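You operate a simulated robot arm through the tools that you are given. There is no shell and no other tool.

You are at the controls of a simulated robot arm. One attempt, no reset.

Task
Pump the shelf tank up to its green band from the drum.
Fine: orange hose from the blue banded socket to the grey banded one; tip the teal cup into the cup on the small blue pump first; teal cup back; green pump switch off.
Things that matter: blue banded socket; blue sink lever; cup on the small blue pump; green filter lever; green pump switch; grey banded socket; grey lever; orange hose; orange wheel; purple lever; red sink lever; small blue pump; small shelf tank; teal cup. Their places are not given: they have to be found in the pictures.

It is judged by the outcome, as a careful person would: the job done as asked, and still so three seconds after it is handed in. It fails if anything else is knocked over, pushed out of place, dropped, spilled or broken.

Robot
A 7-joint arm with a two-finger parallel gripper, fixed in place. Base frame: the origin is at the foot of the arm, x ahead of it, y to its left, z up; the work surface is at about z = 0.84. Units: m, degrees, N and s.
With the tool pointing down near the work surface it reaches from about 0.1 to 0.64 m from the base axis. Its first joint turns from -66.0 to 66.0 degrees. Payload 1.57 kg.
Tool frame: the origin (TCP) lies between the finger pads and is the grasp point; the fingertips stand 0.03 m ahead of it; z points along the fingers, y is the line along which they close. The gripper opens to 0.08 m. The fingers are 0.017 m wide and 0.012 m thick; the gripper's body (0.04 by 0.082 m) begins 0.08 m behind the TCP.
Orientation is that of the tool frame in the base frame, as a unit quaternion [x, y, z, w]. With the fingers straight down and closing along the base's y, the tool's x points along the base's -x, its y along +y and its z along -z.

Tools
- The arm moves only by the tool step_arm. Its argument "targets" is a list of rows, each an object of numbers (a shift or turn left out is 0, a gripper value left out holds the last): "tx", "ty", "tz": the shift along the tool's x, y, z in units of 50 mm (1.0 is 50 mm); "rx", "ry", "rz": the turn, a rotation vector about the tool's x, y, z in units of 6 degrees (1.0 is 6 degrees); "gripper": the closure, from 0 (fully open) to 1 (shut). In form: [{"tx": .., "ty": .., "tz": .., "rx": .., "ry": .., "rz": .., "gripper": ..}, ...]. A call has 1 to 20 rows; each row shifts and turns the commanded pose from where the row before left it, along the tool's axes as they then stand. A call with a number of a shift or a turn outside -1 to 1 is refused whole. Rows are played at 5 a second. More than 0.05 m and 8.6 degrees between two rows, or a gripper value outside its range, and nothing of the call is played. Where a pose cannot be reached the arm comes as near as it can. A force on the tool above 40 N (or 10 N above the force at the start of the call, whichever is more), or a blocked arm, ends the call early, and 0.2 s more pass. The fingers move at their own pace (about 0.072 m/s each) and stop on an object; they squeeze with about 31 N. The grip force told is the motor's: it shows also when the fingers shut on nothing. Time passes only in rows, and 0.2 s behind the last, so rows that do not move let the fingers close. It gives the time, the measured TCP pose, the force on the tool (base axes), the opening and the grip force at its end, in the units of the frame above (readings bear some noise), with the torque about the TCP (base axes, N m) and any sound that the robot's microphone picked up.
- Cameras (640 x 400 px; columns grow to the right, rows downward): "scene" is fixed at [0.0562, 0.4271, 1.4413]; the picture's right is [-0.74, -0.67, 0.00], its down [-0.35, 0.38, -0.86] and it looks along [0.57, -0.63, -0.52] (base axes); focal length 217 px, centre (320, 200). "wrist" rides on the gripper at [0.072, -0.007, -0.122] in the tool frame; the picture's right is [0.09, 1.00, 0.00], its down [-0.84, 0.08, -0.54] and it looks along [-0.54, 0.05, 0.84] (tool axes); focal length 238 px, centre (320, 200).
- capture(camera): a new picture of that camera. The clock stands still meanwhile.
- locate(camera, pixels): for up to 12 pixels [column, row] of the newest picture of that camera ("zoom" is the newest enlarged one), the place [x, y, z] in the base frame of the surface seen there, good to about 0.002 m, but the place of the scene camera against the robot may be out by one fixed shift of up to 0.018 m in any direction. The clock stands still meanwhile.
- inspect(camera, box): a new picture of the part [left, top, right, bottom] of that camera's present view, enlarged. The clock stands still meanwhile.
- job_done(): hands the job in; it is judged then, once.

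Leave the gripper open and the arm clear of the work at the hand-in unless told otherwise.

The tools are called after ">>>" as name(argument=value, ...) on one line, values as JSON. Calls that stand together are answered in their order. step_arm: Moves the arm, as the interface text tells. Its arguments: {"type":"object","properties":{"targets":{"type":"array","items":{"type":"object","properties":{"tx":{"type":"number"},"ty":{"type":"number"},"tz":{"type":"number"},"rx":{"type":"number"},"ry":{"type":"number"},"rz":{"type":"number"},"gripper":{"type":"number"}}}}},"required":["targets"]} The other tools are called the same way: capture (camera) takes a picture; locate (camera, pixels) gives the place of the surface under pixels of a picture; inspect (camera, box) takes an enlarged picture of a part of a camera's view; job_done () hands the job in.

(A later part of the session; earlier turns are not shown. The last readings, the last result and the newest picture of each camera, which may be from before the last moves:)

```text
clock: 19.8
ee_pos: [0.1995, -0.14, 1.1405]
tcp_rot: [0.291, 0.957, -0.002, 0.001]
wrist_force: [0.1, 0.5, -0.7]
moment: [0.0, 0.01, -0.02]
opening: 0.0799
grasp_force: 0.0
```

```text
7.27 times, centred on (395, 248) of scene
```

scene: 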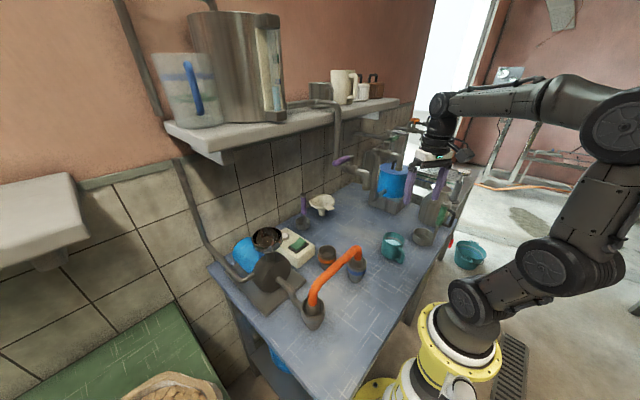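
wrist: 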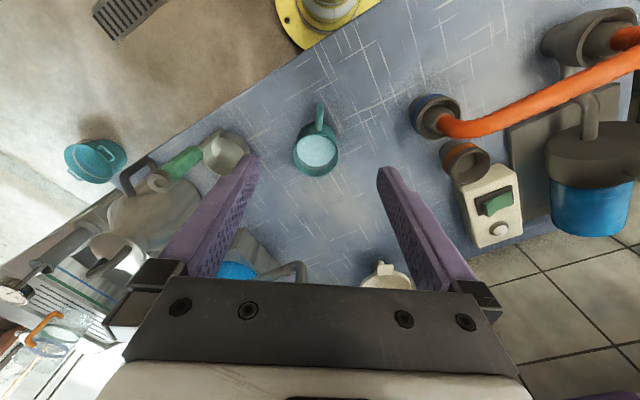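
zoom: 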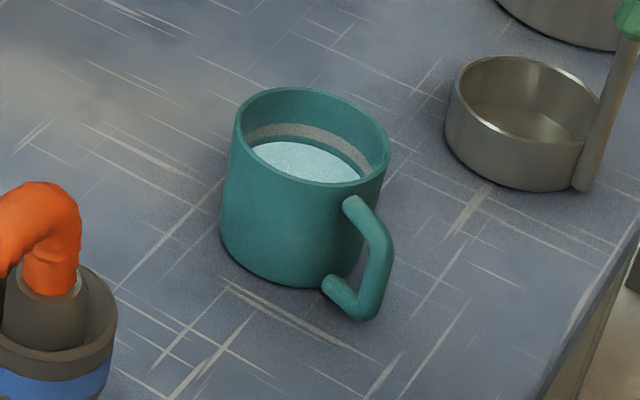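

>>> locate(camera="zoom", pixels=[[378, 235], [387, 260], [375, 295], [365, 215], [355, 300], [345, 195], [335, 285], [237, 130], [387, 155], [310, 90], [300, 185], [270, 280]])

>>> inspect(camera="wrist", box=[276, 90, 356, 190])

```text
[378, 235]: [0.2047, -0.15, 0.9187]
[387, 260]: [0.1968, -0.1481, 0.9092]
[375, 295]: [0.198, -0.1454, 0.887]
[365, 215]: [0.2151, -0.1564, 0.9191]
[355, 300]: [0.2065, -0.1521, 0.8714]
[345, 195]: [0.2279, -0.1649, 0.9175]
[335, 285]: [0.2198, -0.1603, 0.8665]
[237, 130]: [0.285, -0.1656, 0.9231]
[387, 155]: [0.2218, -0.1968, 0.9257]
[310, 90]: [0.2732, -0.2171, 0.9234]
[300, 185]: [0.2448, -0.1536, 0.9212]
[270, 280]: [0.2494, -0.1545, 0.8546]
```

```text
4.00 times, centred on (316, 140) of wrist
```

zoom: 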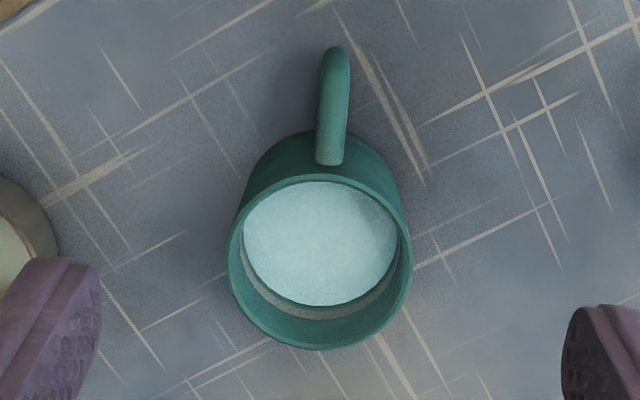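

>>> locate(camera="zoom", pixels=[[232, 260], [408, 260], [320, 178], [320, 348], [320, 235], [329, 155], [331, 120], [333, 80], [336, 55], [337, 48], [322, 100], [345, 100]])

```text
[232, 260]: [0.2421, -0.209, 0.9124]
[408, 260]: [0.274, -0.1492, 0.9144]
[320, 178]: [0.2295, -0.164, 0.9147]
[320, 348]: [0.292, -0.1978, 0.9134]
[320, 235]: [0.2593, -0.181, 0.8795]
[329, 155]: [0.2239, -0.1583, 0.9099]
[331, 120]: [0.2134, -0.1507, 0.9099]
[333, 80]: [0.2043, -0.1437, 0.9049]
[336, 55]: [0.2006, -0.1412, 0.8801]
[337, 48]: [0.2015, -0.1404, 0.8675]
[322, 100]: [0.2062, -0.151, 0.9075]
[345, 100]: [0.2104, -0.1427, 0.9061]
```

The handle's outer bar centre is near (0.205, −0.144), z 0.865–0.90, about 11 mm thick. The cup's rim centre is (0.26, −0.18), z 0.914. Before picking it up I'll rehearse the tipping turn with the empty gripper near the pump, to be sure the arm can reach it. First I carry across at x≈0.2, clear of the spout.

>>> step_arm(targets=[{"tx": 0.457, "ty": 0.682, "tz": -0.12}, {"tx": 0.457, "ty": 0.682, "tz": -0.12}, {"tx": 0.457, "ty": 0.682, "tz": -0.12}, {"tx": 0.457, "ty": 0.682, "tz": -0.12}, {"tx": 0.457, "ty": 0.682, "tz": -0.12}, {"tx": 0.457, "ty": 0.682, "tz": -0.12}, {"tx": 0.457, "ty": 0.682, "tz": -0.12}, {"tx": 0.457, "ty": 0.682, "tz": -0.12}, {"tx": 0.457, "ty": 0.682, "tz": -0.12}, {"tx": 0.457, "ty": 0.682, "tz": -0.12}, {}])

>>> step_arm(targets=[{"rz": 1}, {"rz": 1}, {"rz": 1}, {"rz": 1}, {"rz": 1}, {"rz": 1}, {"rz": 1}, {"rz": 0.5}, {"tx": -0.138, "ty": 0.707}, {"tx": -0.138, "ty": 0.707}, {"tx": -0.138, "ty": 0.707}, {"tx": -0.138, "ty": 0.707}, {"tx": -0.138, "ty": 0.707}, {}])

>>> capture(camera="scene")

>>> capture(camera="wrist")

```text
clock: 22.2
ee_pos: [0.1981, 0.2715, 1.1993]
tcp_rot: [0.292, 0.956, -0.001, 0.002]
wrist_force: [-0.2, 0.1, 0.1]
moment: [-0.01, 0.0, 0.05]
opening: 0.0802
grasp_force: 0.1
```

```text
clock: 25.2
ee_pos: [0.3799, 0.2715, 1.1992]
tcp_rot: [0.637, 0.771, -0.001, 0.003]
wrist_force: [-0.1, 0.1, 0.6]
moment: [-0.02, 0.02, 0.04]
opening: 0.08
grasp_force: 0.1
```

```text
taken
```

scene: 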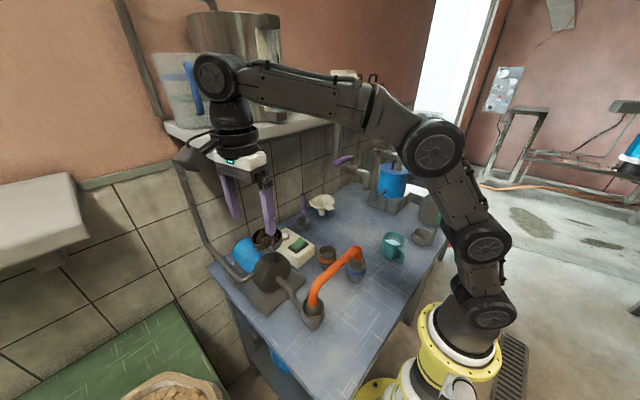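

```text
taken
```

wrist: 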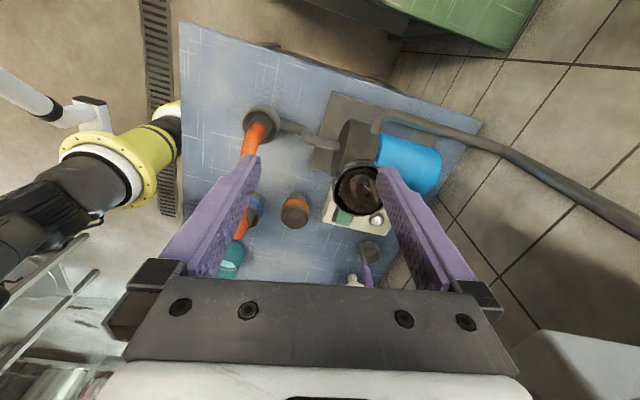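

I can see the pump cup from above at about (358, 188). I'll locate its rim with the wrist camera, then rehearse the tipping turn in free air, 45° first.

>>> locate(camera="wrist", pixels=[[334, 195], [345, 172], [360, 167], [342, 209], [360, 213], [375, 205], [358, 190], [365, 185], [450, 135], [520, 165]])

>>> step_arm(targets=[{"rx": -0.586, "ry": 0.81}, {"rx": -0.586, "ry": 0.81}, {"rx": -0.586, "ry": 0.81}, {"rx": -0.586, "ry": 0.81}, {"rx": -0.586, "ry": 0.81}, {"rx": -0.586, "ry": 0.81}, {"rx": -0.586, "ry": 0.81}, {}])

>>> capture(camera="scene")

```text
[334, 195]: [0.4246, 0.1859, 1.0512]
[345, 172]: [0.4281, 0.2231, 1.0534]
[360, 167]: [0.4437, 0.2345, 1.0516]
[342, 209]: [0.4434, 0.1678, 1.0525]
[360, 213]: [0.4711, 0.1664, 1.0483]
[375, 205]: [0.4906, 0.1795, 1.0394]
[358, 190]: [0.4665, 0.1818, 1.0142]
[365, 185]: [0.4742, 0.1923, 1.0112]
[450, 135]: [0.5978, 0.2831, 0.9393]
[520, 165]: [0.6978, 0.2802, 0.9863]
```

```text
clock: 27.0
ee_pos: [0.379, 0.2712, 1.199]
tcp_rot: [0.594, 0.721, 0.347, -0.089]
wrist_force: [0.7, -0.2, 0.2]
moment: [0.0, -0.01, 0.02]
opening: 0.08
grasp_force: 0.1
```

```text
taken
```

scene: 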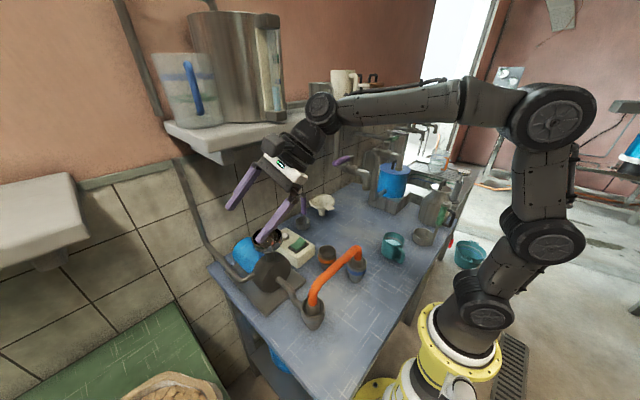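

The arm tracks the 42° tilt exactly. Pump cup rim by the wrist camera: centre (0.458, 0.2005), z 1.052, radius about 0.036. I'll continue the rehearsal to about 100°.

>>> step_arm(targets=[{"rx": -0.586, "ry": 0.81}, {"rx": -0.586, "ry": 0.81}, {"rx": -0.586, "ry": 0.81}, {"rx": -0.586, "ry": 0.81}, {"rx": -0.586, "ry": 0.81}, {}])

>>> capture(camera="scene")

```text
clock: 28.4
ee_pos: [0.3804, 0.2709, 1.1995]
tcp_rot: [0.514, 0.625, 0.569, -0.146]
wrist_force: [0.0, 0.2, -0.2]
moment: [0.01, -0.01, 0.05]
opening: 0.08
grasp_force: 0.1
```

```text
taken
```

scene: 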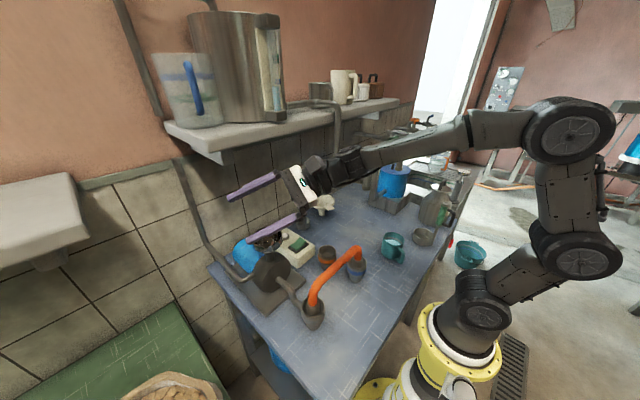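

At 72° the forearm passes near the purple lever in the picture. I'll check the actual distance before going further.

>>> inspect(camera="scene", box=[290, 110, 400, 220])

>>> locate(camera="scene", pixels=[[315, 165], [325, 172], [335, 160], [345, 157], [345, 172], [360, 155], [375, 158], [400, 155], [300, 180]])

```text
3.64 times, centred on (345, 165) of scene
```

zoom: 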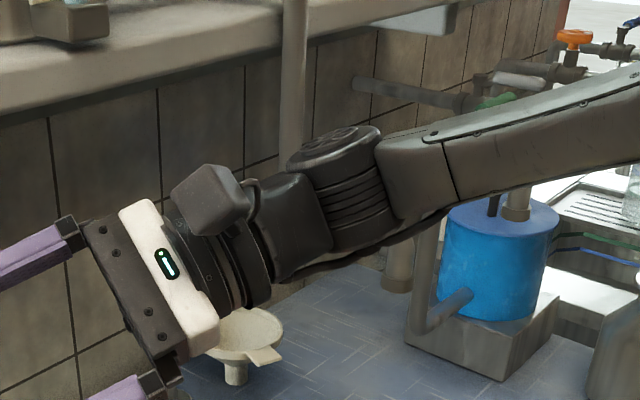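

```text
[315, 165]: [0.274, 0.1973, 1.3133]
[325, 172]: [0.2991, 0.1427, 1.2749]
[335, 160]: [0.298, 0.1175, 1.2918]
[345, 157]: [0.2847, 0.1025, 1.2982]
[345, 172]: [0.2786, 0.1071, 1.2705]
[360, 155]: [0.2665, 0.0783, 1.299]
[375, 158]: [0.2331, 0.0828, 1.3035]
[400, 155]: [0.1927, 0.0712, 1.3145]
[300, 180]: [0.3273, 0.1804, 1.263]
```

The wrist passes at about (0.30, 0.11, 1.28), well clear of the lever at (0.40, −0.02, 1.215). I'll do the last 30° of the rehearsal.

>>> step_arm(targets=[{"rx": -0.586, "ry": 0.81}, {"rx": -0.586, "ry": 0.81}, {"rx": -0.586, "ry": 0.81}, {"rx": -0.586, "ry": 0.81}, {"rx": -0.586, "ry": 0.81}, {}])

>>> capture(camera="scene")

```text
clock: 29.8
ee_pos: [0.3786, 0.271, 1.1982]
tcp_rot: [0.4, 0.486, 0.752, -0.195]
wrist_force: [-0.2, 0.2, 0.1]
moment: [0.0, -0.03, -0.01]
opening: 0.08
grasp_force: 0.1
```

```text
taken
```

scene: 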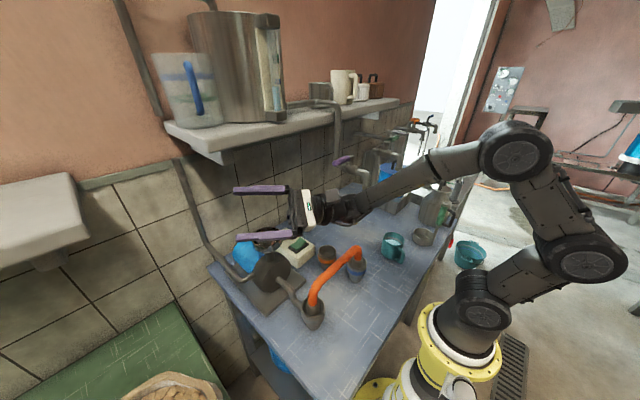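

The full 102° tilt is reachable. I'll undo the tilt and go back over the same path to the teal cup.

>>> step_arm(targets=[{"rx": 0.586, "ry": -0.81}, {"rx": 0.586, "ry": -0.81}, {"rx": 0.586, "ry": -0.81}, {"rx": 0.586, "ry": -0.81}, {"rx": 0.586, "ry": -0.81}, {"rx": 0.586, "ry": -0.81}, {"rx": 0.586, "ry": -0.81}, {"rx": 0.586, "ry": -0.81}, {"rx": 0.586, "ry": -0.81}, {"rx": 0.586, "ry": -0.81}, {"rx": 0.586, "ry": -0.81}, {"rx": 0.586, "ry": -0.81}, {"rx": 0.586, "ry": -0.81}, {"rx": 0.586, "ry": -0.81}, {"rx": 0.586, "ry": -0.81}, {"rx": 0.586, "ry": -0.81}, {"rx": 0.586, "ry": -0.81}])

>>> step_arm(targets=[{"tx": 0.138, "ty": -0.707}, {"tx": 0.138, "ty": -0.707}, {"tx": 0.138, "ty": -0.707}, {"tx": 0.138, "ty": -0.707}, {"tx": 0.138, "ty": -0.707}, {"rz": -1}, {"rz": -1}, {"rz": -1}, {"rz": -1}, {"rz": -1}, {"rz": -1}, {"rz": -1}, {"rz": -0.5}, {}])

>>> step_arm(targets=[{"tx": -0.457, "ty": -0.682, "tz": 0.12}, {"tx": -0.457, "ty": -0.682, "tz": 0.12}, {"tx": -0.457, "ty": -0.682, "tz": 0.12}, {"tx": -0.457, "ty": -0.682, "tz": 0.12}, {"tx": -0.457, "ty": -0.682, "tz": 0.12}, {"tx": -0.457, "ty": -0.682, "tz": 0.12}, {"tx": -0.457, "ty": -0.682, "tz": 0.12}, {"tx": -0.457, "ty": -0.682, "tz": 0.12}, {"tx": -0.457, "ty": -0.682, "tz": 0.12}, {"tx": -0.457, "ty": -0.682, "tz": 0.12}, {}])

```text
clock: 33.4
ee_pos: [0.3785, 0.2703, 1.1996]
tcp_rot: [0.636, 0.772, -0.002, 0.002]
wrist_force: [-0.4, 0.2, -0.2]
moment: [0.0, 0.0, 0.01]
opening: 0.0798
grasp_force: 0.0
```

```text
clock: 36.4
ee_pos: [0.2009, 0.2704, 1.1977]
tcp_rot: [0.292, 0.957, -0.001, 0.001]
wrist_force: [1.0, -0.5, -0.5]
moment: [-0.02, 0.01, 0.02]
opening: 0.0803
grasp_force: 0.1
```

```text
clock: 38.8
ee_pos: [0.1981, -0.141, 1.1412]
tcp_rot: [0.292, 0.956, -0.001, 0.001]
wrist_force: [-0.2, 0.2, -0.1]
moment: [0.01, 0.0, 0.03]
opening: 0.0798
grasp_force: 0.1
```

I'm back above the cup. I'll shift onto the handle line and descend partway, to TCP z≈0.98, to check alignment before closing in.

>>> step_arm(targets=[{"tx": -0.153, "ty": 0.013, "tz": 0.8}, {"tz": 0.8}, {"tz": 0.8}, {"tz": 0.8}, {}])

>>> capture(camera="wrist")

>>> inspect(camera="scene", box=[360, 180, 450, 280])

```text
clock: 40.0
ee_pos: [0.2068, -0.1442, 0.979]
tcp_rot: [0.292, 0.956, 0.0, 0.001]
wrist_force: [0.4, -0.7, 0.1]
moment: [-0.01, 0.03, -0.02]
opening: 0.0799
grasp_force: 0.1
```

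```text
taken
```

wrist: 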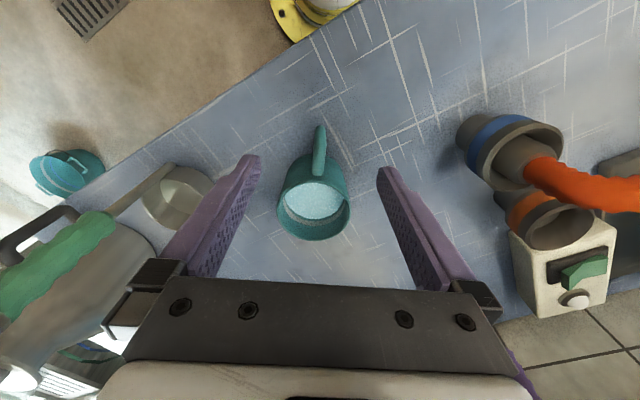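

```text
4.00 times, centred on (405, 230) of scene
```

zoom: 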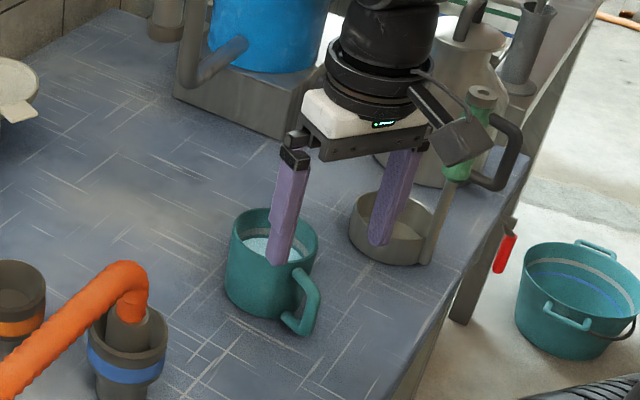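

The handle (column 320) is centred between the fingers. I'll measure it again from this close position.

>>> locate(camera="wrist", pixels=[[321, 128], [320, 140], [320, 150], [319, 165], [319, 172], [314, 150], [326, 150], [280, 205], [349, 205], [314, 239], [180, 190], [210, 200]])

```text
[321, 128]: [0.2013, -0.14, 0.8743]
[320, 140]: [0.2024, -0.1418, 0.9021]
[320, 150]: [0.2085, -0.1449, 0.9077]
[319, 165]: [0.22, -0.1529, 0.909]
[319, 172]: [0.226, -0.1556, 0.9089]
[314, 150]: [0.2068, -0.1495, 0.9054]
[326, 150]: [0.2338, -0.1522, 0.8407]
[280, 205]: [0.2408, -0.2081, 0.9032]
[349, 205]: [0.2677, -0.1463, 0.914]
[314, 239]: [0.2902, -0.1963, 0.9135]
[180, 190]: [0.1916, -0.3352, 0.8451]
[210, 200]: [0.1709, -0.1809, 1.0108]
```

The handle line matches the TCP to within about 1 mm. I'll descend the last 97 mm so the pads flank the vertical bar.

>>> step_arm(targets=[{"tz": 0.6}, {"tz": 0.6}, {"tz": 0.5}, {"tz": 0.24}, {}])

>>> capture(camera="wrist")

>>> inspect(camera="scene", box=[360, 190, 440, 280])

```text
clock: 41.2
ee_pos: [0.208, -0.1452, 0.8816]
tcp_rot: [0.292, 0.956, -0.001, 0.001]
wrist_force: [-0.6, -0.4, 0.4]
moment: [0.0, -0.05, 0.02]
opening: 0.08
grasp_force: 0.0
```

```text
taken
```

wrist: 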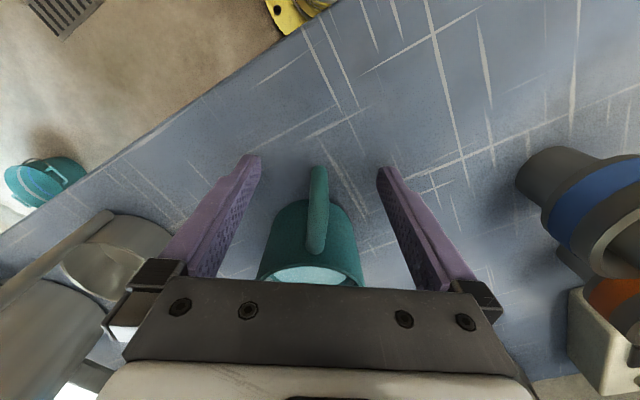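

```text
4.44 times, centred on (400, 235) of scene
```

zoom: 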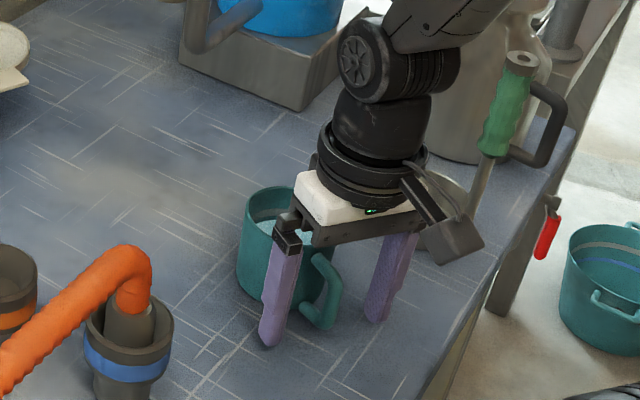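

The fingers flank the handle and the hand clears the rim. I'll close on it.

>>> step_arm(targets=[{"gripper": 1}, {"gripper": 1}, {"gripper": 1}, {"gripper": 1}, {"gripper": 1}, {"gripper": 1}])

>>> capture(camera="wrist")

```text
clock: 42.6
ee_pos: [0.2075, -0.1455, 0.8811]
tcp_rot: [0.292, 0.956, -0.001, 0.001]
wrist_force: [0.3, -0.6, -0.9]
moment: [0.02, -0.02, -0.03]
opening: 0.0107
grasp_force: 28.9
```

```text
taken
```

wrist: 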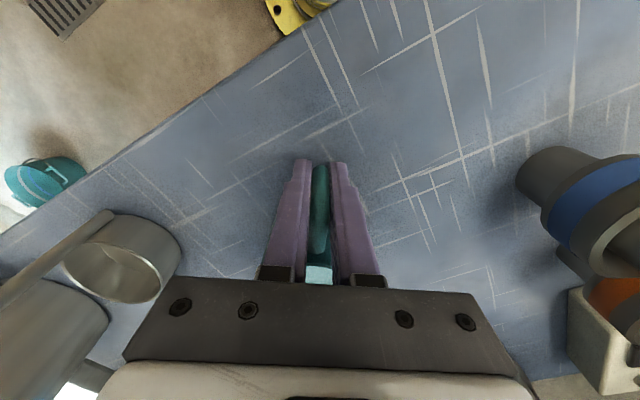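

The handle is held (opening 10.7 mm, 29 N). I'll lift gently a little and check that the cup stays upright.

>>> step_arm(targets=[{"tz": -0.15}, {"tz": -0.25}, {"tz": -0.3}, {"tz": -0.3}, {}])

>>> capture(camera="wrist")

>>> inspect(camera="scene", box=[360, 170, 440, 270])

```text
clock: 43.8
ee_pos: [0.2069, -0.1456, 0.9321]
tcp_rot: [0.292, 0.956, -0.002, 0.001]
wrist_force: [0.3, 0.0, -2.2]
moment: [0.06, 0.11, 0.01]
opening: 0.0107
grasp_force: 28.3
```

```text
taken
```

wrist: 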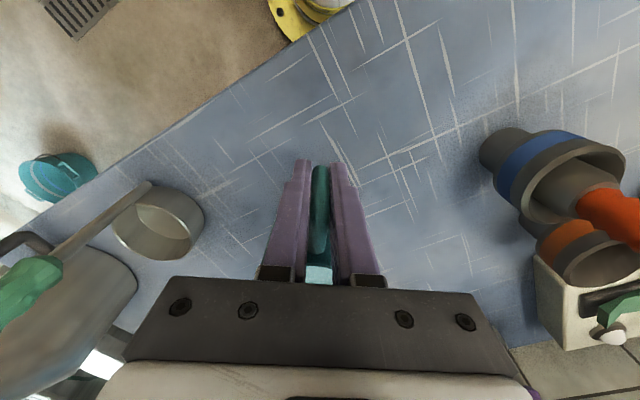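

```text
4.00 times, centred on (400, 220) of scene
```

zoom: 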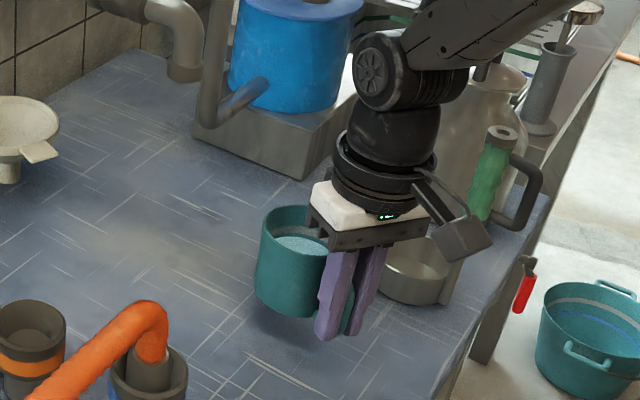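

The cup is up and upright, weighing about 2 N. I'll lift on to z≈1.17, smoothly, staying over the same spot.

>>> step_arm(targets=[{"tz": -0.3}, {"tz": -0.5}, {"tz": -0.6}, {"tz": -0.6}, {"tz": -0.6}, {"tz": -0.6}, {"tz": -0.6}, {"tz": -0.5}, {"tz": -0.3}, {"tz": -0.15}, {}])

>>> capture(camera="scene")

```text
clock: 46.2
ee_pos: [0.2059, -0.1455, 1.1702]
tcp_rot: [0.293, 0.956, -0.001, 0.001]
wrist_force: [0.3, 0.3, -2.6]
moment: [0.07, 0.08, 0.03]
opening: 0.0107
grasp_force: 29.0
```

```text
taken
```

scene: 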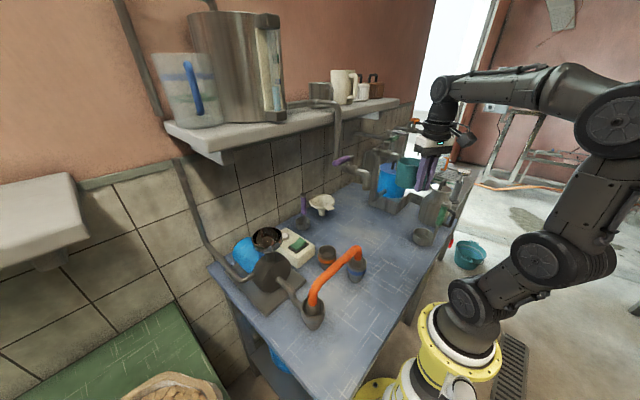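

Cup at z≈1.17 and steady. I'll carry it left along x≈0.19, ramping speed gently, until it is left of the hose.

>>> step_arm(targets=[{"tx": 0.13, "ty": 0.17}, {"tx": 0.257, "ty": 0.337}, {"tx": 0.429, "ty": 0.561}, {"tx": 0.429, "ty": 0.561}, {"tx": 0.429, "ty": 0.561}, {"tx": 0.429, "ty": 0.561}, {"tx": 0.429, "ty": 0.561}, {"tx": 0.429, "ty": 0.561}, {"tx": 0.429, "ty": 0.561}, {"tx": 0.429, "ty": 0.561}, {"tx": 0.429, "ty": 0.561}, {"tx": 0.429, "ty": 0.561}, {"tx": 0.257, "ty": 0.337}, {"tx": 0.13, "ty": 0.17}, {}])

>>> capture(camera="scene")

```text
clock: 49.4
ee_pos: [0.1816, 0.2725, 1.1689]
tcp_rot: [0.292, 0.956, -0.001, 0.001]
wrist_force: [-0.9, 0.3, -1.7]
moment: [0.05, 0.11, 0.01]
opening: 0.0105
grasp_force: 28.5
```

```text
taken
```

scene: 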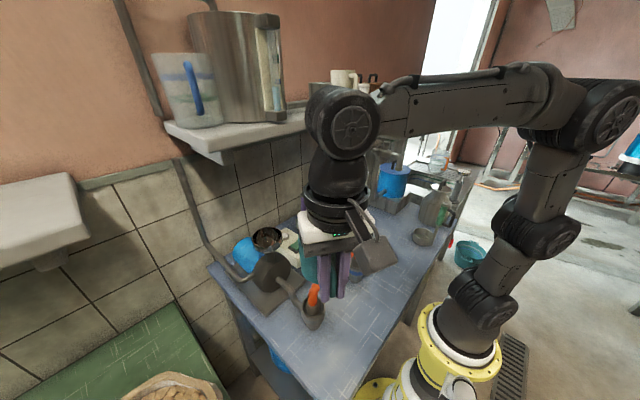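

The cup stays level. I'll turn the tool 11° clockwise, then move in to a pre-tilt spot at about (0.36, 0.30, 1.19), still clear of the pump and shelf.

>>> step_arm(targets=[{"rz": 0.4}, {"rz": 0.7}, {"rz": 0.53}, {"rz": 0.2}, {"tx": -0.11, "ty": 0.15, "tz": -0.022}, {"tx": -0.22, "ty": 0.3, "tz": -0.043}, {"tx": -0.367, "ty": 0.501, "tz": -0.0724}, {"tx": -0.367, "ty": 0.501, "tz": -0.0724}, {"tx": -0.367, "ty": 0.501, "tz": -0.0724}, {"tx": -0.367, "ty": 0.501, "tz": -0.0724}, {"tx": -0.22, "ty": 0.3, "tz": -0.043}, {"tx": -0.11, "ty": 0.15, "tz": -0.022}, {}])

>>> capture(camera="scene")

>>> capture(camera="wrist")

```text
clock: 52.2
ee_pos: [0.3613, 0.2979, 1.1893]
tcp_rot: [0.382, 0.924, -0.002, 0.001]
wrist_force: [-0.2, -0.4, -1.8]
moment: [0.06, 0.07, 0.06]
opening: 0.0106
grasp_force: 28.6
```

```text
taken
```

scene: 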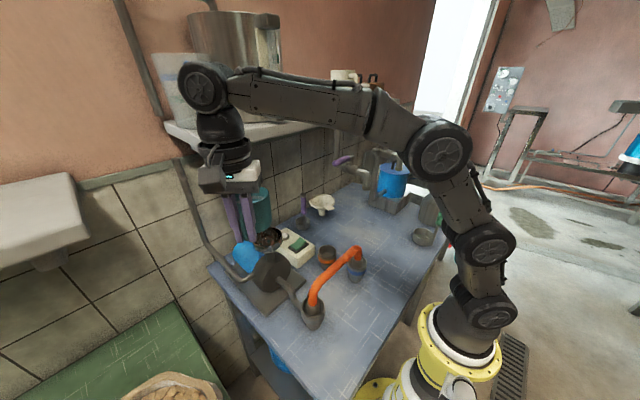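

```text
taken
```

wrist: 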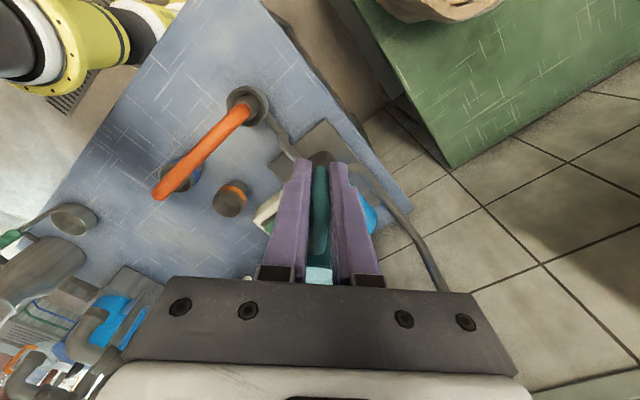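

The cup hangs at the pre-tilt spot. I'll tilt it slowly to 33°, below the ~46° at which a half-full cup spills, while still away from the pump.

>>> step_arm(targets=[{"rx": -0.235, "ry": 0.085}, {"rx": -0.47, "ry": 0.171}, {"rx": -0.47, "ry": 0.171}, {"rx": -0.47, "ry": 0.171}, {"rx": -0.47, "ry": 0.171}, {"rx": -0.47, "ry": 0.171}, {"rx": -0.47, "ry": 0.171}, {"rx": -0.47, "ry": 0.171}, {"rx": -0.47, "ry": 0.171}, {"rx": -0.47, "ry": 0.171}, {"rx": -0.47, "ry": 0.171}, {"rx": -0.235, "ry": 0.085}, {}])

>>> capture(camera="scene")

>>> inspect(camera="scene", box=[200, 120, 340, 280])

```text
clock: 55.0
ee_pos: [0.3598, 0.2996, 1.189]
tcp_rot: [0.366, 0.887, 0.283, 0.013]
wrist_force: [-0.6, -0.2, -0.7]
moment: [0.07, 0.08, -0.02]
opening: 0.011
grasp_force: 29.0
```

```text
taken
```

scene: 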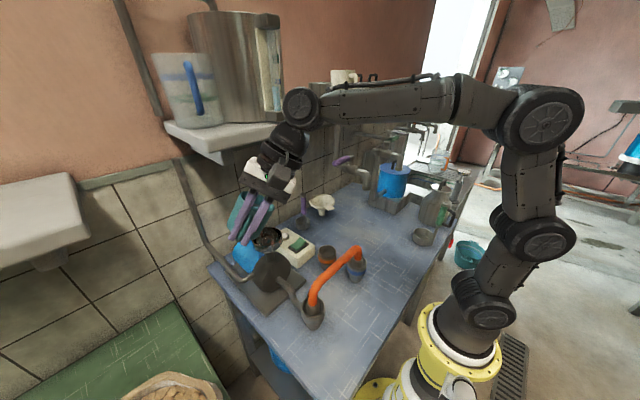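

```text
2.50 times, centred on (270, 200) of scene
```

zoom: 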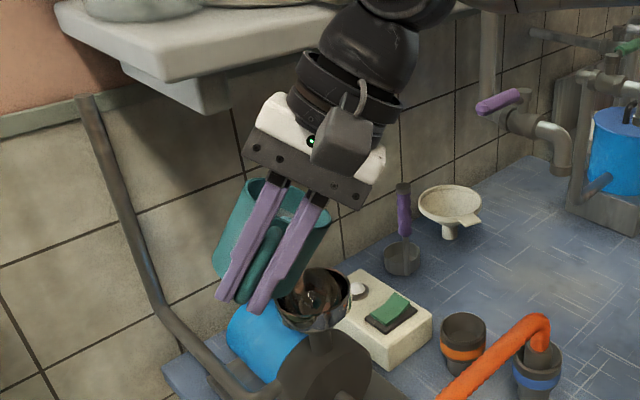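

The cup is tilted 33°, with the water still below the lip. I'll move in horizontally toward the pump cup at this height, then check before lowering.

>>> step_arm(targets=[{"tx": -0.18, "ty": 0.135, "tz": 0.042}, {"tx": -0.3, "ty": 0.224, "tz": 0.07}, {"tx": -0.361, "ty": 0.269, "tz": 0.085}, {"tx": -0.24, "ty": 0.179, "tz": 0.056}, {"tx": -0.12, "ty": 0.09, "tz": 0.028}, {}])

>>> inspect(camera="scene", box=[200, 100, 340, 280])

>>> capture(camera="wrist")

```text
clock: 56.4
ee_pos: [0.4363, 0.2938, 1.1904]
tcp_rot: [0.366, 0.887, 0.282, 0.013]
wrist_force: [-0.6, 0.4, -2.3]
moment: [0.05, 0.08, 0.01]
opening: 0.0107
grasp_force: 28.3
```

```text
2.22 times, centred on (270, 190) of scene
```

zoom: 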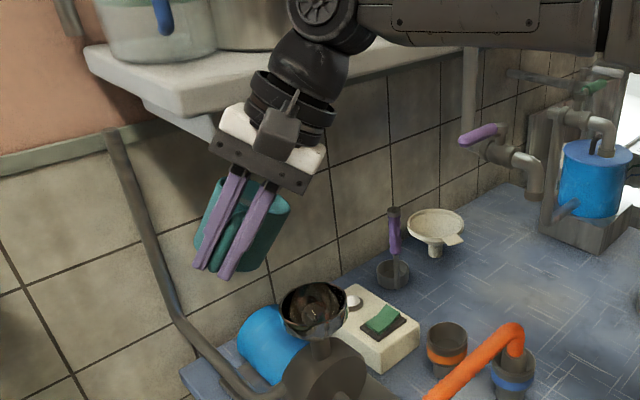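

```text
taken
```

wrist: 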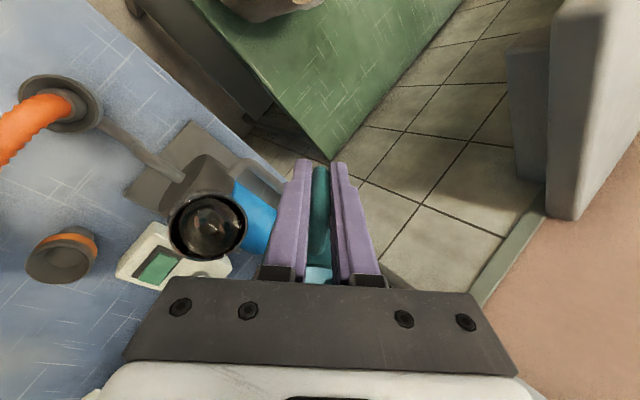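

Now the wrist camera looks straight at the pump cup at (208, 225). I'll measure its rim again to refine the pouring point, and check the hand's distance to the shelf.

>>> locate(camera="wrist", pixels=[[170, 228], [245, 222], [205, 193], [205, 260], [180, 203], [235, 200], [183, 250], [235, 248], [208, 225], [565, 100]])

>>> locate(camera="scene", pixels=[[252, 135], [262, 135], [275, 130], [290, 125], [270, 110], [285, 105], [245, 140], [235, 145], [300, 120], [222, 150], [255, 160]])

```text
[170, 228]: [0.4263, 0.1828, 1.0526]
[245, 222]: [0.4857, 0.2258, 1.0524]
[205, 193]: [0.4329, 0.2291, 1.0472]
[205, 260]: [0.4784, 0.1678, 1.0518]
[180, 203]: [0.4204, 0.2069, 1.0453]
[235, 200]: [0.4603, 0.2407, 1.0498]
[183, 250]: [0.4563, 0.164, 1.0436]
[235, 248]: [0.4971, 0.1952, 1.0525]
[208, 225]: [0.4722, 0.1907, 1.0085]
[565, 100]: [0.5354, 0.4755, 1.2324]
```

```text
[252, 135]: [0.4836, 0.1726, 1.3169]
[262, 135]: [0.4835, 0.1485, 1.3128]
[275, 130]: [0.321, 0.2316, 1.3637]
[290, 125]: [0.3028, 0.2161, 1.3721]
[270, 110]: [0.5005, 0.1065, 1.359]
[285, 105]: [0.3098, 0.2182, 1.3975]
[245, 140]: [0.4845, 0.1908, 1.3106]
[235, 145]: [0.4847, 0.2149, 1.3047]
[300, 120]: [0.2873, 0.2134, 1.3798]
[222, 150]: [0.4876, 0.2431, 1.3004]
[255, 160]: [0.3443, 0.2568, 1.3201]
```

The refined pump cup centre is (0.458, 0.2025), rim z 1.0525. The shelf edge is at x≈0.484 and the hand is well in front of it. I'll lower 52 mm so the cup's lip comes above the pump cup.

>>> step_arm(targets=[{"tx": -0.04, "ty": -0.107, "tz": 0.174}, {"tx": -0.068, "ty": -0.187, "tz": 0.305}, {"tx": -0.058, "ty": -0.16, "tz": 0.262}, {"tx": -0.029, "ty": -0.08, "tz": 0.131}, {}])

>>> inspect(camera="scene", box=[210, 150, 320, 280])

>>> capture(camera="wrist")

```text
clock: 57.6
ee_pos: [0.435, 0.2945, 1.1387]
tcp_rot: [0.366, 0.887, 0.282, 0.013]
wrist_force: [0.3, -0.2, -1.4]
moment: [0.02, 0.07, -0.01]
opening: 0.0105
grasp_force: 28.6
```

```text
3.08 times, centred on (265, 215) of scene
```

zoom: 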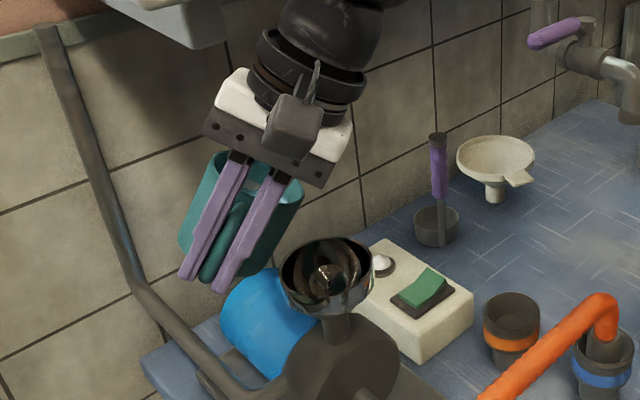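

```text
taken
```

wrist: 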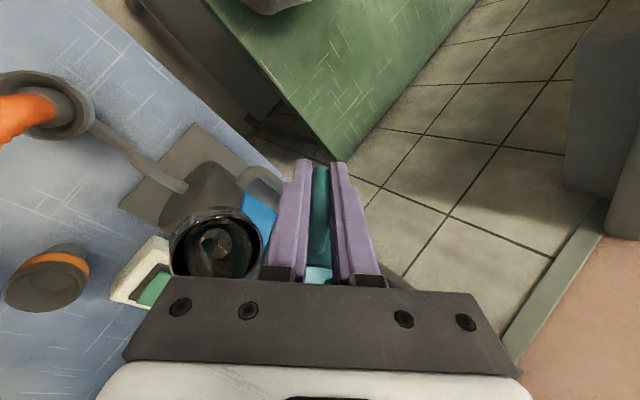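

The cup's lip is at about (300, 192) in this zoom, up and left of the pump cup. I'll locate the lip and the pump rim together, to check where it will pour.

>>> inspect(camera="scene", box=[230, 180, 300, 260])

```text
5.00 times, centred on (265, 220) of scene
```

zoom: 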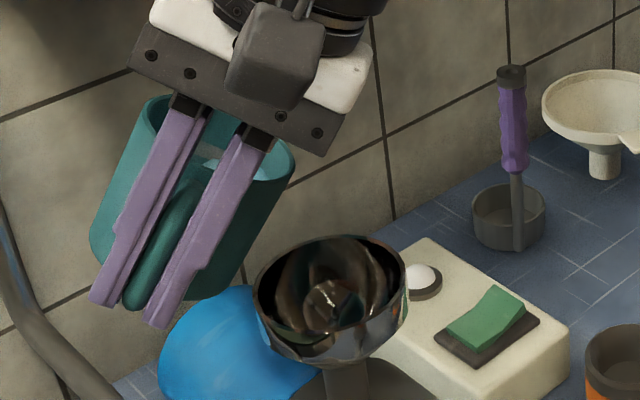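

>>> locate(camera="zoom", pixels=[[293, 163], [290, 178], [280, 180], [275, 170], [240, 280], [255, 275], [408, 270], [330, 345], [340, 238], [400, 245], [280, 250]])

```text
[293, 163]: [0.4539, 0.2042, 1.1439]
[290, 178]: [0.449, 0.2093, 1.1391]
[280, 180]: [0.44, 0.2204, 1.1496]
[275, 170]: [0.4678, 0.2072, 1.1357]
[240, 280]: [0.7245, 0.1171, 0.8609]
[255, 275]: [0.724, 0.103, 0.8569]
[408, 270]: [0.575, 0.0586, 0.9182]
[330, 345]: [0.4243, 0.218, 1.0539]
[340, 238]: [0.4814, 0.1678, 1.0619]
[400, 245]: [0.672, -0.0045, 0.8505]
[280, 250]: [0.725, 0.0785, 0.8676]
```

The lip is about 80 mm above the pump cup's rim and over its centre to within several mm. I'll tilt on to 45° in 3° steps with small lip-holding shifts, then look for water flow.

>>> step_arm(targets=[{"rx": -0.47, "ry": 0.171, "tx": -0.01, "ty": -0.004, "tz": -0.019}, {"rx": -0.47, "ry": 0.171, "tx": -0.01, "ty": -0.004, "tz": -0.019}, {"rx": -0.47, "ry": 0.171, "tx": -0.01, "ty": -0.004, "tz": -0.019}, {"rx": -0.47, "ry": 0.171, "tx": -0.01, "ty": -0.004, "tz": -0.019}, {}])

>>> inspect(camera="scene", box=[230, 180, 300, 260])

```text
clock: 58.8
ee_pos: [0.4356, 0.2895, 1.1406]
tcp_rot: [0.353, 0.854, 0.382, 0.018]
wrist_force: [0.2, 0.5, -1.4]
moment: [0.01, 0.07, -0.02]
opening: 0.0107
grasp_force: 28.7
```

```text
5.00 times, centred on (265, 220) of scene
```

zoom: 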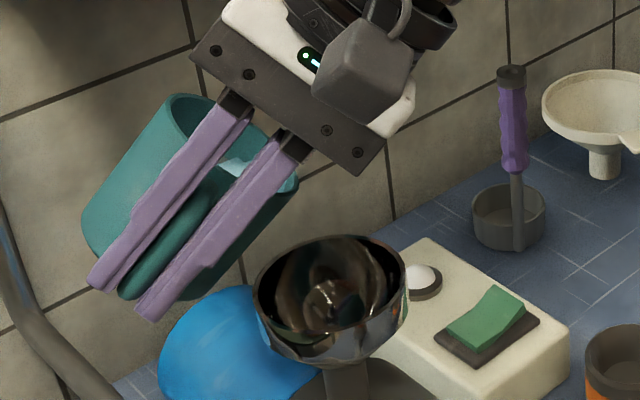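

The lip is at about (298, 183) in this zoom. I'll locate it again and compare it with the pump rim in the same frame.

>>> locate(camera="zoom", pixels=[[297, 181], [295, 186], [290, 195], [293, 175], [285, 190], [405, 268], [256, 290], [325, 340], [340, 239], [240, 165]])

>>> capture(camera="wrist")

```text
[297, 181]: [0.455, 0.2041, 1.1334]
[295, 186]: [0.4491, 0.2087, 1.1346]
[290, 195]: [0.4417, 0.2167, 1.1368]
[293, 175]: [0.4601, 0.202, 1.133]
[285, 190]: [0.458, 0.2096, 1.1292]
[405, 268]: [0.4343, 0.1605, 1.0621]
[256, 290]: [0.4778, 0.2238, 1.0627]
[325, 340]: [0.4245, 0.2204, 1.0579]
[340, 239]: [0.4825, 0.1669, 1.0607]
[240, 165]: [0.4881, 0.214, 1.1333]
```

```text
taken
```

wrist: 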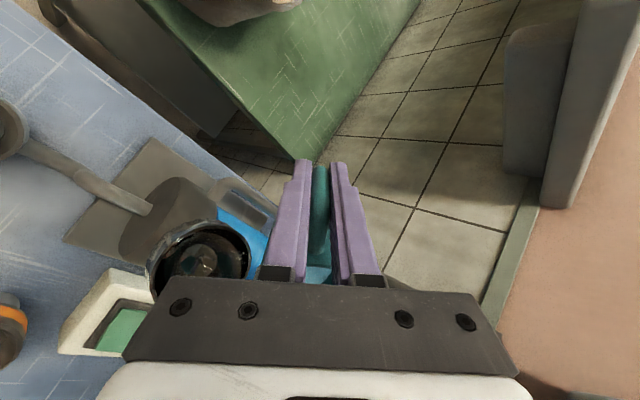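

In the scene's own frame the lip is 11 mm upstream of the pump cup's centre and about 72 mm above the rim, which is well placed. I'll tilt on slowly to 51° and pause.

>>> step_arm(targets=[{"rx": -0.47, "ry": 0.171, "ty": -0.009, "tz": -0.021}, {"rx": -0.47, "ry": 0.171, "ty": -0.009, "tz": -0.021}, {}, {}])

>>> inspect(camera="scene", box=[230, 180, 300, 260])

```text
clock: 59.8
ee_pos: [0.4353, 0.2866, 1.1404]
tcp_rot: [0.344, 0.835, 0.429, 0.019]
wrist_force: [-0.1, 1.2, -2.0]
moment: [0.04, 0.05, 0.01]
opening: 0.0107
grasp_force: 28.5
```

```text
5.00 times, centred on (265, 220) of scene
```

zoom: 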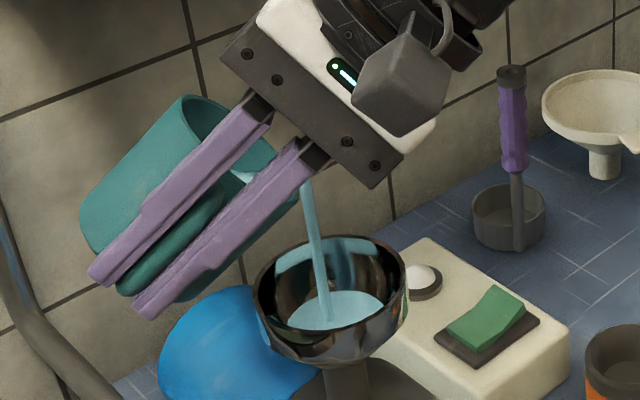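

Water is running in a clean stream into the pump cup. I'll hold for a moment and see whether the level settles or drains.

>>> step_arm(targets=[{}, {}, {}, {}])

>>> inspect(camera="scene", box=[230, 180, 300, 260])

```text
clock: 60.8
ee_pos: [0.4343, 0.2871, 1.1414]
tcp_rot: [0.345, 0.834, 0.43, 0.019]
wrist_force: [0.4, 0.4, -1.8]
moment: [0.04, 0.13, -0.02]
opening: 0.0108
grasp_force: 28.8
```

```text
5.00 times, centred on (265, 220) of scene
```

zoom: 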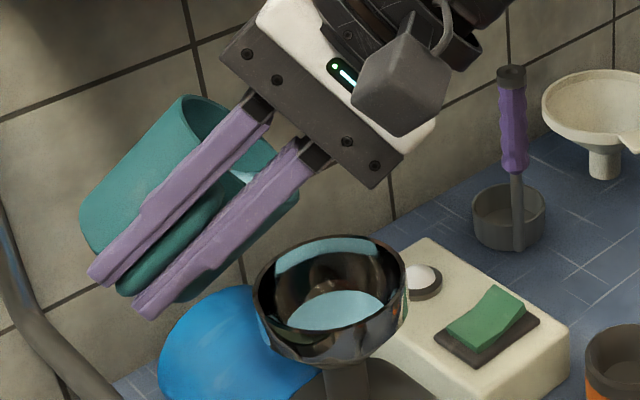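

The stream stopped at 51°. I'll measure the water height in the pump cup before pouring more.

>>> locate(camera="zoom", pixels=[[335, 312], [360, 305], [310, 318], [335, 285], [330, 345], [340, 239]])

>>> step_arm(targets=[{"rx": -0.47, "ry": 0.171, "ty": -0.009, "tz": -0.021}, {"rx": -0.47, "ry": 0.171, "ty": -0.009, "tz": -0.021}, {}, {}, {}])

>>> inspect(camera="scene", box=[230, 180, 300, 260])

```text
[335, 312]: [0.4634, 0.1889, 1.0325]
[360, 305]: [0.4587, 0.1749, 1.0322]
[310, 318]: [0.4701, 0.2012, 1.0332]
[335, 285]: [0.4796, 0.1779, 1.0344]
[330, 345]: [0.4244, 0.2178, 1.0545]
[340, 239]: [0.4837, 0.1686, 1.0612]
```

```text
clock: 62.0
ee_pos: [0.4344, 0.2852, 1.142]
tcp_rot: [0.335, 0.813, 0.476, 0.022]
wrist_force: [0.0, 0.7, -1.8]
moment: [0.04, 0.05, 0.01]
opening: 0.0106
grasp_force: 28.4
```

```text
5.00 times, centred on (265, 220) of scene
```

zoom: 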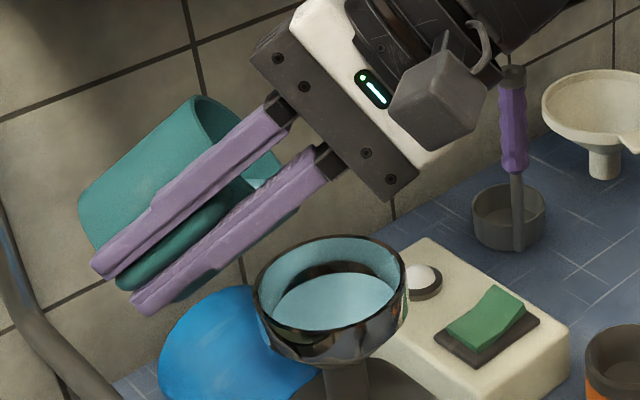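

The stream stopped again at 57° and the pump cup's level has risen. I'll measure it.

>>> locate(camera="zoom", pixels=[[335, 300], [360, 295], [310, 310], [335, 285], [252, 178], [258, 182]])

>>> inspect(camera="scene", box=[255, 200, 295, 250])

>>> capture(camera="wrist")

```text
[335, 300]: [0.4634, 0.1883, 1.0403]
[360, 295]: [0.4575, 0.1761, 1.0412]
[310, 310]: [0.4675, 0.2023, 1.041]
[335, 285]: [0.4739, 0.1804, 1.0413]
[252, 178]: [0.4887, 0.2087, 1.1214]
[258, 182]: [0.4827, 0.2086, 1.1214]
```

```text
8.00 times, centred on (275, 225) of scene
```

zoom: 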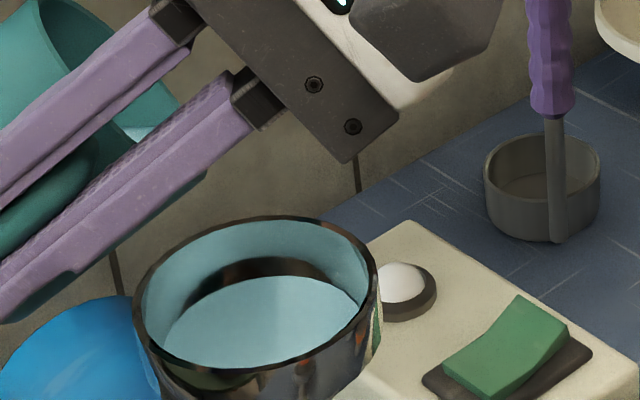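

```text
taken
```

wrist: 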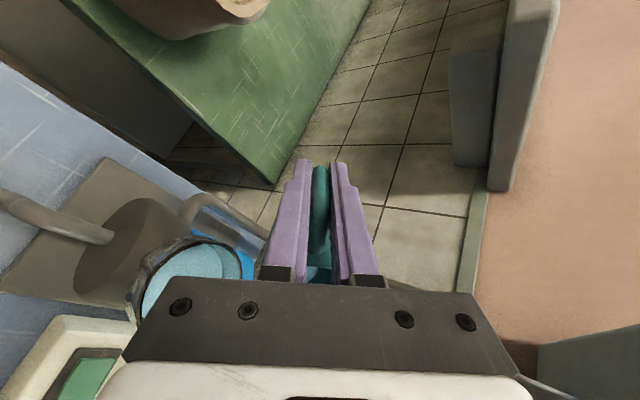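

The level now stands about 20 mm below the brim. I estimate ~75 ml is left in the cup, so it could come close to the brim if none drains. I'll wait a second and see whether the pump cup drains.

>>> step_arm(targets=[{}, {}, {}, {}, {}, {}, {}, {}, {}, {}])

>>> inspect(camera="scene", box=[230, 180, 300, 260])

>>> locate(camera="zoom", pixels=[[335, 300], [360, 295], [310, 310], [335, 285], [258, 182]])

```text
clock: 64.2
ee_pos: [0.4343, 0.2845, 1.1406]
tcp_rot: [0.335, 0.813, 0.476, 0.022]
wrist_force: [0.3, 0.6, 0.4]
moment: [0.05, 0.06, 0.01]
opening: 0.0104
grasp_force: 28.7
```

```text
5.00 times, centred on (265, 220) of scene
```

zoom: 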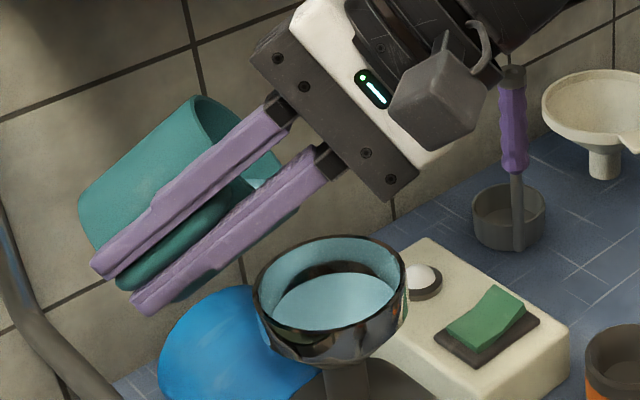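

```text
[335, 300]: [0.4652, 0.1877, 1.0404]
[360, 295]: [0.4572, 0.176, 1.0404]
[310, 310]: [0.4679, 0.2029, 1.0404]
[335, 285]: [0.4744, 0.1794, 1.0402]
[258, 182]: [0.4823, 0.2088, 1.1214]
```

The level holds still, so it doesn't drain on its own. I'll keep pouring in small 3° steps and measure the level after each.

>>> step_arm(targets=[{"rx": -0.47, "ry": 0.171, "ty": -0.0225, "tz": -0.03}, {}, {}, {}])

>>> inspect(camera="scene", box=[230, 180, 300, 260])

>>> locate(camera="zoom", pixels=[[335, 298], [360, 290], [310, 308], [335, 280]])

```text
clock: 65.2
ee_pos: [0.433, 0.2845, 1.1419]
tcp_rot: [0.331, 0.801, 0.499, 0.021]
wrist_force: [0.2, 0.6, -1.7]
moment: [0.02, 0.04, -0.01]
opening: 0.0106
grasp_force: 28.2
```

```text
5.00 times, centred on (265, 220) of scene
```

zoom: 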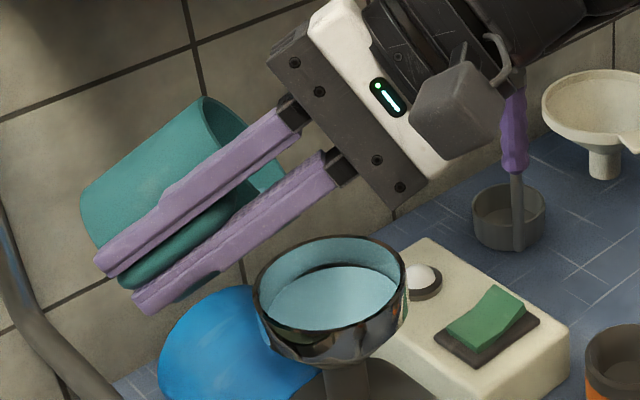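

```text
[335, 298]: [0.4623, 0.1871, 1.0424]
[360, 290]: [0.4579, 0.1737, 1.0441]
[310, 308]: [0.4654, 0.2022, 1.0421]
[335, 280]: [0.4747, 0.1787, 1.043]
```

The level rose about 2.5 mm for 3° and is now ~18 mm below the brim. I'll continue with two more 3° steps.

>>> step_arm(targets=[{"rx": -0.47, "ry": 0.171, "ty": -0.0225, "tz": -0.03}, {}, {}, {"rx": -0.47, "ry": 0.171, "ty": -0.0225, "tz": -0.03}, {}, {}, {}])

>>> inspect(camera="scene", box=[230, 180, 300, 260])

>>> locate(camera="zoom", pixels=[[335, 290], [360, 283], [310, 298], [335, 275], [285, 165]])

```text
clock: 66.8
ee_pos: [0.4301, 0.2803, 1.1411]
tcp_rot: [0.321, 0.775, 0.544, 0.024]
wrist_force: [1.5, 0.3, -0.5]
moment: [0.03, 0.03, 0.0]
opening: 0.0104
grasp_force: 28.4
```

```text
5.00 times, centred on (265, 220) of scene
```

zoom: 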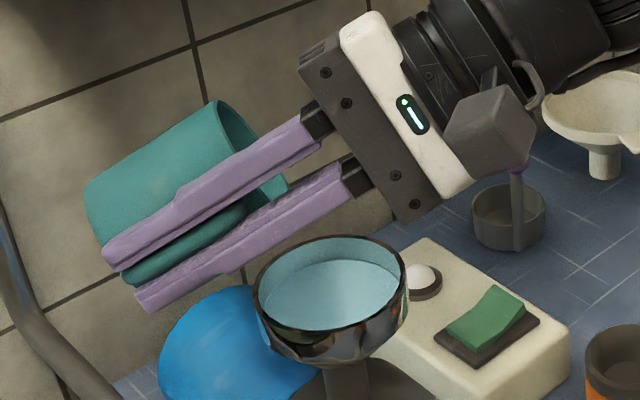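

```text
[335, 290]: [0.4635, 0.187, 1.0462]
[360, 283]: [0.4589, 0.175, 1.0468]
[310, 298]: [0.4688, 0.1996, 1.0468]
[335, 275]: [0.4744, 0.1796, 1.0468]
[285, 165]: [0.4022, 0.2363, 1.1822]
```

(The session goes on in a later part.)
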